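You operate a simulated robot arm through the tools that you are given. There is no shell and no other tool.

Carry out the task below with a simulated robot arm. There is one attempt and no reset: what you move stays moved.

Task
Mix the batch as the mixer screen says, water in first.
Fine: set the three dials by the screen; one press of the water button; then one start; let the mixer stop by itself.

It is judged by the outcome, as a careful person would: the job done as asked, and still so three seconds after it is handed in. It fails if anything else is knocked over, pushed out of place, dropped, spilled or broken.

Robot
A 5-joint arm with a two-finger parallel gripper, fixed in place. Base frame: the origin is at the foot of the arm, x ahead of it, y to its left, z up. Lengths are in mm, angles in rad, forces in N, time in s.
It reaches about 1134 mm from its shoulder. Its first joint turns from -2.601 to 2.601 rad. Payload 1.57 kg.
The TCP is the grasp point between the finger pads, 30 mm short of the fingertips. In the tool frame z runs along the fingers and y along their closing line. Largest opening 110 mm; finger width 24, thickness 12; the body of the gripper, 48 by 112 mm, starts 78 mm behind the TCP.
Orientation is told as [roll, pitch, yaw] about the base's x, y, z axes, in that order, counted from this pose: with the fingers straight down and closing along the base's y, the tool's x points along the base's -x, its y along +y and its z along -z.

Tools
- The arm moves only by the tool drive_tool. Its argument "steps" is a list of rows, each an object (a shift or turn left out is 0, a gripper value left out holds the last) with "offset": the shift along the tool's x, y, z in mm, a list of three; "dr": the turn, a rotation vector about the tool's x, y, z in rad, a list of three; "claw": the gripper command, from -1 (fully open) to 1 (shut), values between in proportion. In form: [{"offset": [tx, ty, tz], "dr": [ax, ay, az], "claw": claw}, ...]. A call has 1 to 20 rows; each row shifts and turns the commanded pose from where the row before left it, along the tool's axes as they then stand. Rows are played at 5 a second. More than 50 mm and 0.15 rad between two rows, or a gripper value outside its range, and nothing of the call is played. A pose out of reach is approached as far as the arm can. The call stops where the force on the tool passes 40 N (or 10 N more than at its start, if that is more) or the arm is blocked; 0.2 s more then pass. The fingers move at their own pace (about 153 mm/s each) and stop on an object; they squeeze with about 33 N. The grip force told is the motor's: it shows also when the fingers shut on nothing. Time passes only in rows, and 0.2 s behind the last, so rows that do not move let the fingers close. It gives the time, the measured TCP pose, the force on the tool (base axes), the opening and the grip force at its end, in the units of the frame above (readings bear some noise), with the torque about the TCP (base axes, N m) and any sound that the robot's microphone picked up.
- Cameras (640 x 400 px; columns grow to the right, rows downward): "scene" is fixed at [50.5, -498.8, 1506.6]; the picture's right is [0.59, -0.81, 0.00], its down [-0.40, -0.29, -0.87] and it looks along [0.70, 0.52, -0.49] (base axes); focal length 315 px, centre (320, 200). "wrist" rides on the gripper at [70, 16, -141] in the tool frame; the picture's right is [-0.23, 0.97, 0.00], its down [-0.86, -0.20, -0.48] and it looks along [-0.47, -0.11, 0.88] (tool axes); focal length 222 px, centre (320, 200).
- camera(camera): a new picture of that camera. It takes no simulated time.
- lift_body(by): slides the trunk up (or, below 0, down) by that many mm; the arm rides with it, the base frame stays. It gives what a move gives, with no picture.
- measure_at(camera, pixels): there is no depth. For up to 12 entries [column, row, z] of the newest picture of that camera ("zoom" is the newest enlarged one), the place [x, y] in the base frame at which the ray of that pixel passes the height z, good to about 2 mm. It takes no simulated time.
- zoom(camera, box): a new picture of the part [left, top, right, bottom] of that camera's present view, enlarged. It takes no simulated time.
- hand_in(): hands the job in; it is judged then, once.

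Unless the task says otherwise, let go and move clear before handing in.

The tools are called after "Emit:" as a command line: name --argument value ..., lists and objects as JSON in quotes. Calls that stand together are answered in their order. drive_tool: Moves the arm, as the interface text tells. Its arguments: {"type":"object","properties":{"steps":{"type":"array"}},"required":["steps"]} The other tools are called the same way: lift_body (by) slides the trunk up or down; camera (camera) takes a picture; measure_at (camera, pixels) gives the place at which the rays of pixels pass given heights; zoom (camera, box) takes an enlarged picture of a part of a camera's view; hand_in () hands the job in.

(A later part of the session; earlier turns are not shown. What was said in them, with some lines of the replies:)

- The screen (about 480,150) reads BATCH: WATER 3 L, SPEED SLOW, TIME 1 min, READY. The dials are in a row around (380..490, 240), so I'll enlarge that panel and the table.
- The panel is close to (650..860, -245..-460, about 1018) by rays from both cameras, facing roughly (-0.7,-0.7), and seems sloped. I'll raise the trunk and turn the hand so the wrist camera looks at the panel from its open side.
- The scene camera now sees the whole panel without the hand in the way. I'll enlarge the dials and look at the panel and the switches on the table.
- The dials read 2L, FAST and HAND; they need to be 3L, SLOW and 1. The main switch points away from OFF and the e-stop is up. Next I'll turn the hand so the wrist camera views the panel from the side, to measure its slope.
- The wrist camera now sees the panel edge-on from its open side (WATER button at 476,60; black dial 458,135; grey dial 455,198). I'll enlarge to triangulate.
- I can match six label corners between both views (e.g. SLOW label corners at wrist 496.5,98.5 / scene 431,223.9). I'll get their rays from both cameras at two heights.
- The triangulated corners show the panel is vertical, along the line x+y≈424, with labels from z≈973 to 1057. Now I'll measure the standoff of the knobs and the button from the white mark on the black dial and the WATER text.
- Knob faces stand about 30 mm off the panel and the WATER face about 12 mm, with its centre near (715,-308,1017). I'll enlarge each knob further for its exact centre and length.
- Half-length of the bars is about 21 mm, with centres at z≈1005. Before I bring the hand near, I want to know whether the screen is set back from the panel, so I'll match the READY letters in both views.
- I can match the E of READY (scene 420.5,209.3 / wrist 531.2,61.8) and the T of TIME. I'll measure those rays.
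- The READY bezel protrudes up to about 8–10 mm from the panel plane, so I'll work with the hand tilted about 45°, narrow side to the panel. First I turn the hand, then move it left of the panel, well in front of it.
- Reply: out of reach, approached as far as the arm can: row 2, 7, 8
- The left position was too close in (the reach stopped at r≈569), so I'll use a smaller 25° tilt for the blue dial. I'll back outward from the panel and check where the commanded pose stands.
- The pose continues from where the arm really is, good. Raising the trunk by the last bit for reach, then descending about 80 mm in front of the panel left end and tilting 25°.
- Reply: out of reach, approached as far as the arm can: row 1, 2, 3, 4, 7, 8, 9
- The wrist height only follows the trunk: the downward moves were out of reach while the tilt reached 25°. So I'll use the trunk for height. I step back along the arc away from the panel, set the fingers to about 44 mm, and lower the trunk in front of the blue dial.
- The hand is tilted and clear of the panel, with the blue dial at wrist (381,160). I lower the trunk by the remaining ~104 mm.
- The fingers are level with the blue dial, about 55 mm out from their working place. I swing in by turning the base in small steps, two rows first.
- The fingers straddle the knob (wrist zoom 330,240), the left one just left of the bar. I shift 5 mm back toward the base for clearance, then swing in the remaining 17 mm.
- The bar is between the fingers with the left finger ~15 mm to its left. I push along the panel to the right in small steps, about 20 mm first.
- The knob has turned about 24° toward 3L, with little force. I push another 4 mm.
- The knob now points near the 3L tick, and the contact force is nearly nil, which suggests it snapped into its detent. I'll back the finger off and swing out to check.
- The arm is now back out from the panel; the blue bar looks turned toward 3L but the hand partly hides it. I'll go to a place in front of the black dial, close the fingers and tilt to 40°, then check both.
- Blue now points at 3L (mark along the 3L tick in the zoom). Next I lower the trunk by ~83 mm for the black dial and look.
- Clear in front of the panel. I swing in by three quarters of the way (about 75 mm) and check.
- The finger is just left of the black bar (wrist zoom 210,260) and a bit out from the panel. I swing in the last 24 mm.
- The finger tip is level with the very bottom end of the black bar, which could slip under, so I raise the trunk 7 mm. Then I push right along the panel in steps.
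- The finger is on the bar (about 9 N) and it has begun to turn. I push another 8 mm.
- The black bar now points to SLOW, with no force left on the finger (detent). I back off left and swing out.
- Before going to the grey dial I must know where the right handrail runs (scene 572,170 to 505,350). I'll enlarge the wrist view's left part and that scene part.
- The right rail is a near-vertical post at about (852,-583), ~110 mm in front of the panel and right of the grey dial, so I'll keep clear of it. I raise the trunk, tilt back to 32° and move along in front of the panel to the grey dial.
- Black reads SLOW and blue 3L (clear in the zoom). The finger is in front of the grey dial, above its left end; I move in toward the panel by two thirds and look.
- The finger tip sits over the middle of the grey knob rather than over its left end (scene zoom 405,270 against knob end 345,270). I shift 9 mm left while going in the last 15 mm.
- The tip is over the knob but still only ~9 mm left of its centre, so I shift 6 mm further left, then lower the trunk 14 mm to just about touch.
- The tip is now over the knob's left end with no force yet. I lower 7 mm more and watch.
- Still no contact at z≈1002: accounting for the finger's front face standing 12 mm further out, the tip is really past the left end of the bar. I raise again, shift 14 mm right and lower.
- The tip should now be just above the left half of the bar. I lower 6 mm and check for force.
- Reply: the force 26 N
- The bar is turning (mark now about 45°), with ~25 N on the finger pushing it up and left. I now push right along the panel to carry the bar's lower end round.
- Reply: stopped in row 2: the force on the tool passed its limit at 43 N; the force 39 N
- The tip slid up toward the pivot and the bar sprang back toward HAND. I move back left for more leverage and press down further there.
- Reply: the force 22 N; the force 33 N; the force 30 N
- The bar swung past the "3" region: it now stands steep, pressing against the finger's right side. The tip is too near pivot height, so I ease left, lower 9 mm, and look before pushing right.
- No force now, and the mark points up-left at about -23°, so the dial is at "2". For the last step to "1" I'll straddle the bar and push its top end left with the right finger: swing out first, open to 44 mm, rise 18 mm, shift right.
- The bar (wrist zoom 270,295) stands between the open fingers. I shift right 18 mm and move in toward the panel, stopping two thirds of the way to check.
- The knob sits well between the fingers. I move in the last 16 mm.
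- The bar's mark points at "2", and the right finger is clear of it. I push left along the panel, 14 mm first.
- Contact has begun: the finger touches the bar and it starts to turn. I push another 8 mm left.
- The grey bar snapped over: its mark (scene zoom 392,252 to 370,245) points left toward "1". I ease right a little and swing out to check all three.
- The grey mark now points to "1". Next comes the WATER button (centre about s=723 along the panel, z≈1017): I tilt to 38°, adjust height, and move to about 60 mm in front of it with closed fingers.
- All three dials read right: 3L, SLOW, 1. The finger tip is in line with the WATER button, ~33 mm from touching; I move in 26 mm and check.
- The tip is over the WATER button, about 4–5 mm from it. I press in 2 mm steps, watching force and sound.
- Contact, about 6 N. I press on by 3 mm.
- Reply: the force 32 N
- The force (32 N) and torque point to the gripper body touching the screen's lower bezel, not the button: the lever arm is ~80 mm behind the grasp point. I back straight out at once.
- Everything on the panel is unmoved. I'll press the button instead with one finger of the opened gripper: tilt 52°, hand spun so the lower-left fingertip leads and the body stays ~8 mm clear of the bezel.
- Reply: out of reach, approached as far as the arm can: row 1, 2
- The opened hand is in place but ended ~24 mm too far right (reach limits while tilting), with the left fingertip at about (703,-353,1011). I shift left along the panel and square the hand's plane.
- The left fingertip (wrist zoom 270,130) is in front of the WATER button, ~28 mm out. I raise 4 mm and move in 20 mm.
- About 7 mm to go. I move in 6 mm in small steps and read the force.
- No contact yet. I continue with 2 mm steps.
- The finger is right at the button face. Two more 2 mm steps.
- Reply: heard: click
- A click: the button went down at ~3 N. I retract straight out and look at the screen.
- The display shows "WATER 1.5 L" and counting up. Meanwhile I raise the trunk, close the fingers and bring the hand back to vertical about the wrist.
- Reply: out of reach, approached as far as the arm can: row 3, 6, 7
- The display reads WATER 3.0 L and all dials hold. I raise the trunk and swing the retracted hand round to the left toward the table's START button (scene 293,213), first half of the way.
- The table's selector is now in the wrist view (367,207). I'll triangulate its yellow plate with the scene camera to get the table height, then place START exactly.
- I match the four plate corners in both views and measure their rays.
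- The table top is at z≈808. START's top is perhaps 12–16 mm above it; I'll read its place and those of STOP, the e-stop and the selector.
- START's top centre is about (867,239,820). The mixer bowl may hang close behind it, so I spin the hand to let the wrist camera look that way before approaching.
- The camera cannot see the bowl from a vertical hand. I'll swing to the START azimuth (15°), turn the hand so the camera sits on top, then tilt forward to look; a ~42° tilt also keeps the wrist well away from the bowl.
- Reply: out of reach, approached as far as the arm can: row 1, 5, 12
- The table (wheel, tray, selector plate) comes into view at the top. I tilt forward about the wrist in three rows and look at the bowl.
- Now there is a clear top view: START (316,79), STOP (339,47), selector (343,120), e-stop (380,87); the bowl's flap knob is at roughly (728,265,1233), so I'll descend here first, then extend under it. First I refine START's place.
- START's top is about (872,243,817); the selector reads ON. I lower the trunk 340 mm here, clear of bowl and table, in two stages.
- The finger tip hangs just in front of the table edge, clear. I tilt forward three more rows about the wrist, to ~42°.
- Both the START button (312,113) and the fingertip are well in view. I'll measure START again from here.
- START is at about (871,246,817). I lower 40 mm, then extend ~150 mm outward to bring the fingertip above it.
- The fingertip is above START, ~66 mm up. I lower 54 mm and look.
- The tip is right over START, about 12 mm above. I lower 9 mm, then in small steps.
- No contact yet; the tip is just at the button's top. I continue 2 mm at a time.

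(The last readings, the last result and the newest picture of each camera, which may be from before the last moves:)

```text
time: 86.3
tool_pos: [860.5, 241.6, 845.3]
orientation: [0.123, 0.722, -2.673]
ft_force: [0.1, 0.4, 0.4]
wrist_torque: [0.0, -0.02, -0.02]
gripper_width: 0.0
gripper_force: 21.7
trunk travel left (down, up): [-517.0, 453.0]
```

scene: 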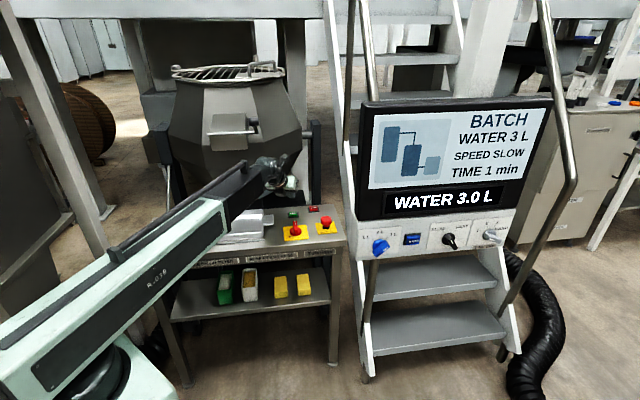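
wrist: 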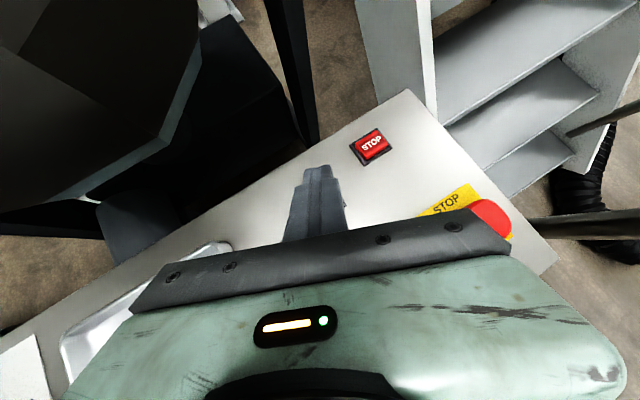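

Still free at tip z≈815. Two more 2 mm steps.

Emit:
lift_body --by -2

Emit:
zoom --camera "wrist" --box '[240, 110, 420, 230]'

Emit:
zoom --camera "scene" --box '[275, 195, 320, 227]'

```text
time: 86.8
tool_pos: [859.5, 242.8, 843.8]
orientation: [0.122, 0.723, -2.671]
ft_force: [0.0, -0.3, -0.1]
wrist_torque: [0.03, 0.0, 0.01]
gripper_width: 0.0
gripper_force: 21.4
trunk travel left (down, up): [-515.0, 455.0]
```

```text
3.33 times, centred on (330, 170) of wrist
```

zoom: 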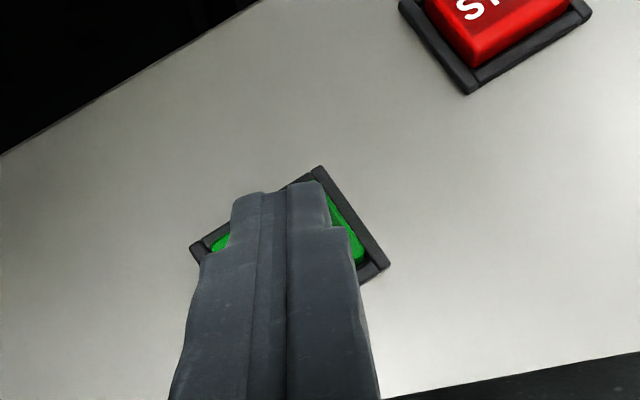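

```text
12.50 times, centred on (298, 211) of scene
```

zoom: 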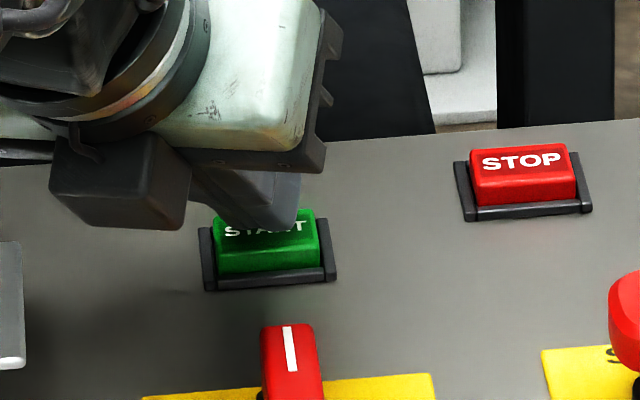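

The tip is centred over START and nearly touching. I continue down 2 mm at a time.

Emit:
lift_body --by -2

Emit:
lift_body --by -1.5

```text
time: 87.3
tool_pos: [860.5, 242.1, 840.5]
orientation: [0.122, 0.723, -2.672]
ft_force: [0.4, -0.3, 0.8]
wrist_torque: [0.02, -0.02, 0.0]
gripper_width: 0.0
gripper_force: 21.1
trunk travel left (down, up): [-513.0, 457.0]
```

```text
time: 87.8
tool_pos: [861.4, 241.7, 839.6]
orientation: [0.121, 0.724, -2.672]
ft_force: [1.8, -0.2, 2.5]
wrist_torque: [0.03, -0.06, 0.0]
gripper_width: 0.1
gripper_force: 21.2
trunk travel left (down, up): [-512.0, 458.0]
```

Contact begins (about 3 N). I press on 1.5–2 mm at a time until it clicks.

Emit:
lift_body --by -1.5

```text
time: 88.4
tool_pos: [859.2, 241.9, 837.3]
orientation: [0.121, 0.724, -2.672]
ft_force: [1.3, -0.2, 3.8]
wrist_torque: [0.06, -0.07, 0.0]
gripper_width: 0.0
gripper_force: 21.4
trunk travel left (down, up): [-510.0, 460.0]
heard: click
```

A click at ~4 N. I lift straight off and check the display.

Emit:
lift_body --by 75

Emit:
camera --camera "scene"

Emit:
zoom --camera "scene" --box '[350, 90, 560, 270]'

```text
time: 89.5
tool_pos: [861.2, 241.9, 913.2]
orientation: [0.123, 0.722, -2.672]
ft_force: [0.3, 0.3, -0.4]
wrist_torque: [0.0, 0.02, 0.02]
gripper_width: 0.0
gripper_force: 21.4
trunk travel left (down, up): [-585.0, 385.0]
```

```text
taken
```

scene: 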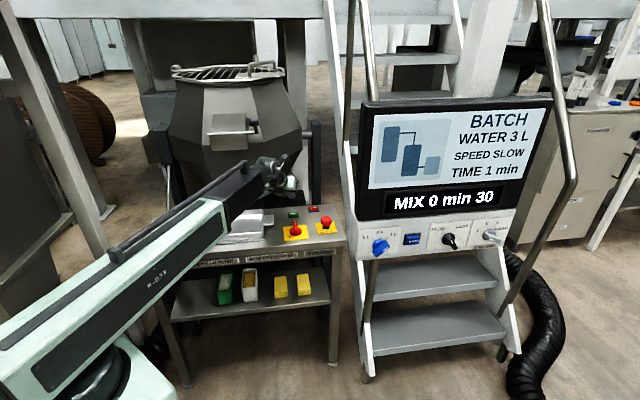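

```text
2.22 times, centred on (455, 180) of scene
```

zoom: 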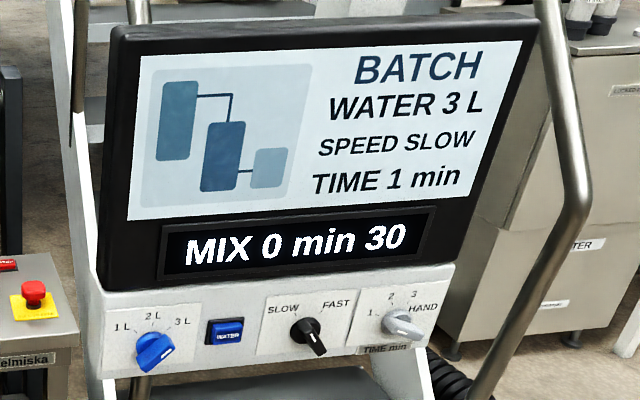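

The mixer is running ("MIX 0 min 30"). I draw the hand back away from the table and bowl while it finishes by itself.

Emit:
drive_tool --steps '[{"offset": [-28, -1.2, -25.1]}, {"offset": [-28, -1.2, -25.1]}, {"offset": [-28, -1.2, -25.1]}, {"offset": [-28, -1.2, -25.1]}, {"offset": [0, 0, 0]}, {"offset": [0, 0, 0]}]'

Emit:
camera --camera "scene"

```text
time: 90.9
tool_pos: [719.6, 189.3, 913.6]
orientation: [0.122, 0.723, -2.672]
ft_force: [0.4, -0.3, 0.2]
wrist_torque: [0.0, -0.03, 0.03]
gripper_width: 0.0
gripper_force: 21.8
trunk travel left (down, up): [-585.0, 385.0]
```

```text
taken
```

scene: 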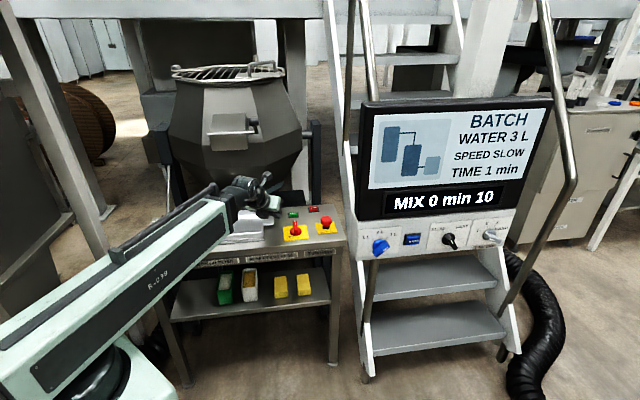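

"MIX 0 min 10" remains. I wait with the hand still until it stops.

Emit:
drive_tool --steps '[{"offset": [0, 0, 0]}, {"offset": [0, 0, 0]}, {"offset": [0, 0, 0]}, {"offset": [0, 0, 0]}, {"offset": [0, 0, 0]}, {"offset": [0, 0, 0]}, {"offset": [0, 0, 0]}, {"offset": [0, 0, 0]}, {"offset": [0, 0, 0]}, {"offset": [0, 0, 0]}, {"offset": [0, 0, 0]}, {"offset": [0, 0, 0]}]'

Emit:
camera --camera "scene"

Emit:
zoom --camera "scene" --box '[350, 90, 560, 270]'

Emit:
zoom --camera "scene" --box '[130, 50, 350, 320]'

```text
time: 93.5
tool_pos: [719.4, 190.2, 913.3]
orientation: [0.122, 0.722, -2.671]
ft_force: [0.2, 0.0, 0.6]
wrist_torque: [0.02, -0.01, -0.03]
gripper_width: 0.0
gripper_force: 21.7
trunk travel left (down, up): [-585.0, 385.0]
```

```text
taken
```

scene: 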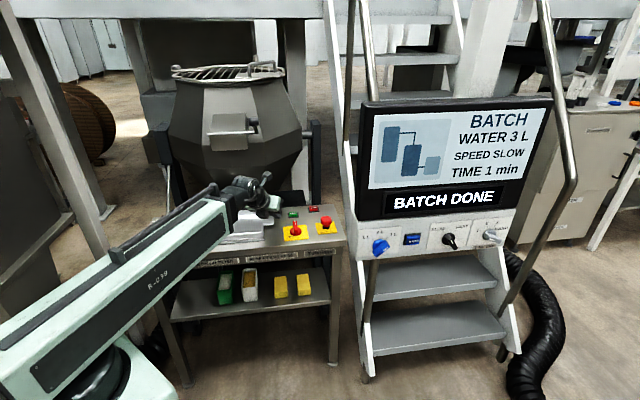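

```text
2.22 times, centred on (455, 180) of scene
```

zoom: 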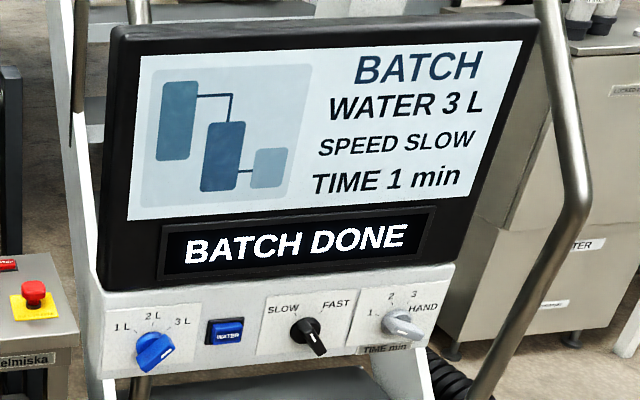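

```text
1.48 times, centred on (240, 185) of scene
```

zoom: 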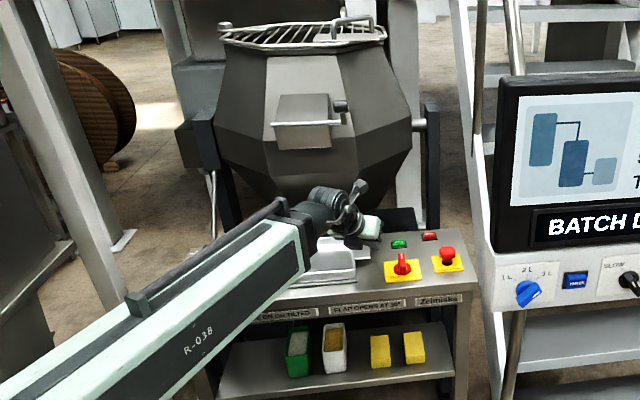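

The display reads "BATCH DONE" with the dials at 3L, SLOW and 1. Everything on the table and shelf is in place, and the hand is clear. I hand the job in.

Emit:
hand_in

```text
The job is handed in.
```

The batch is mixed: the mixer stopped by itself and its display reads "BATCH DONE". I've handed the job in.

- **Dials:** they are set as the screen says, at 3 L, SLOW and 1 min. The time dial clicked through 3 and 2 on its way from HAND to 1.
- **Water:** one press, and the display counted up to 3.0 L before I started the mixer.
- **Start:** one press of START on the table, and the mix ran its minute down to the end.

**Bezel contact:** on my first try at the water button, the gripper body pressed the lower edge of the screen's frame at about 32 N. I backed off at once and pressed the button from a different angle. The pictures show no mark or shift on the screen, and nothing else was knocked over or moved.
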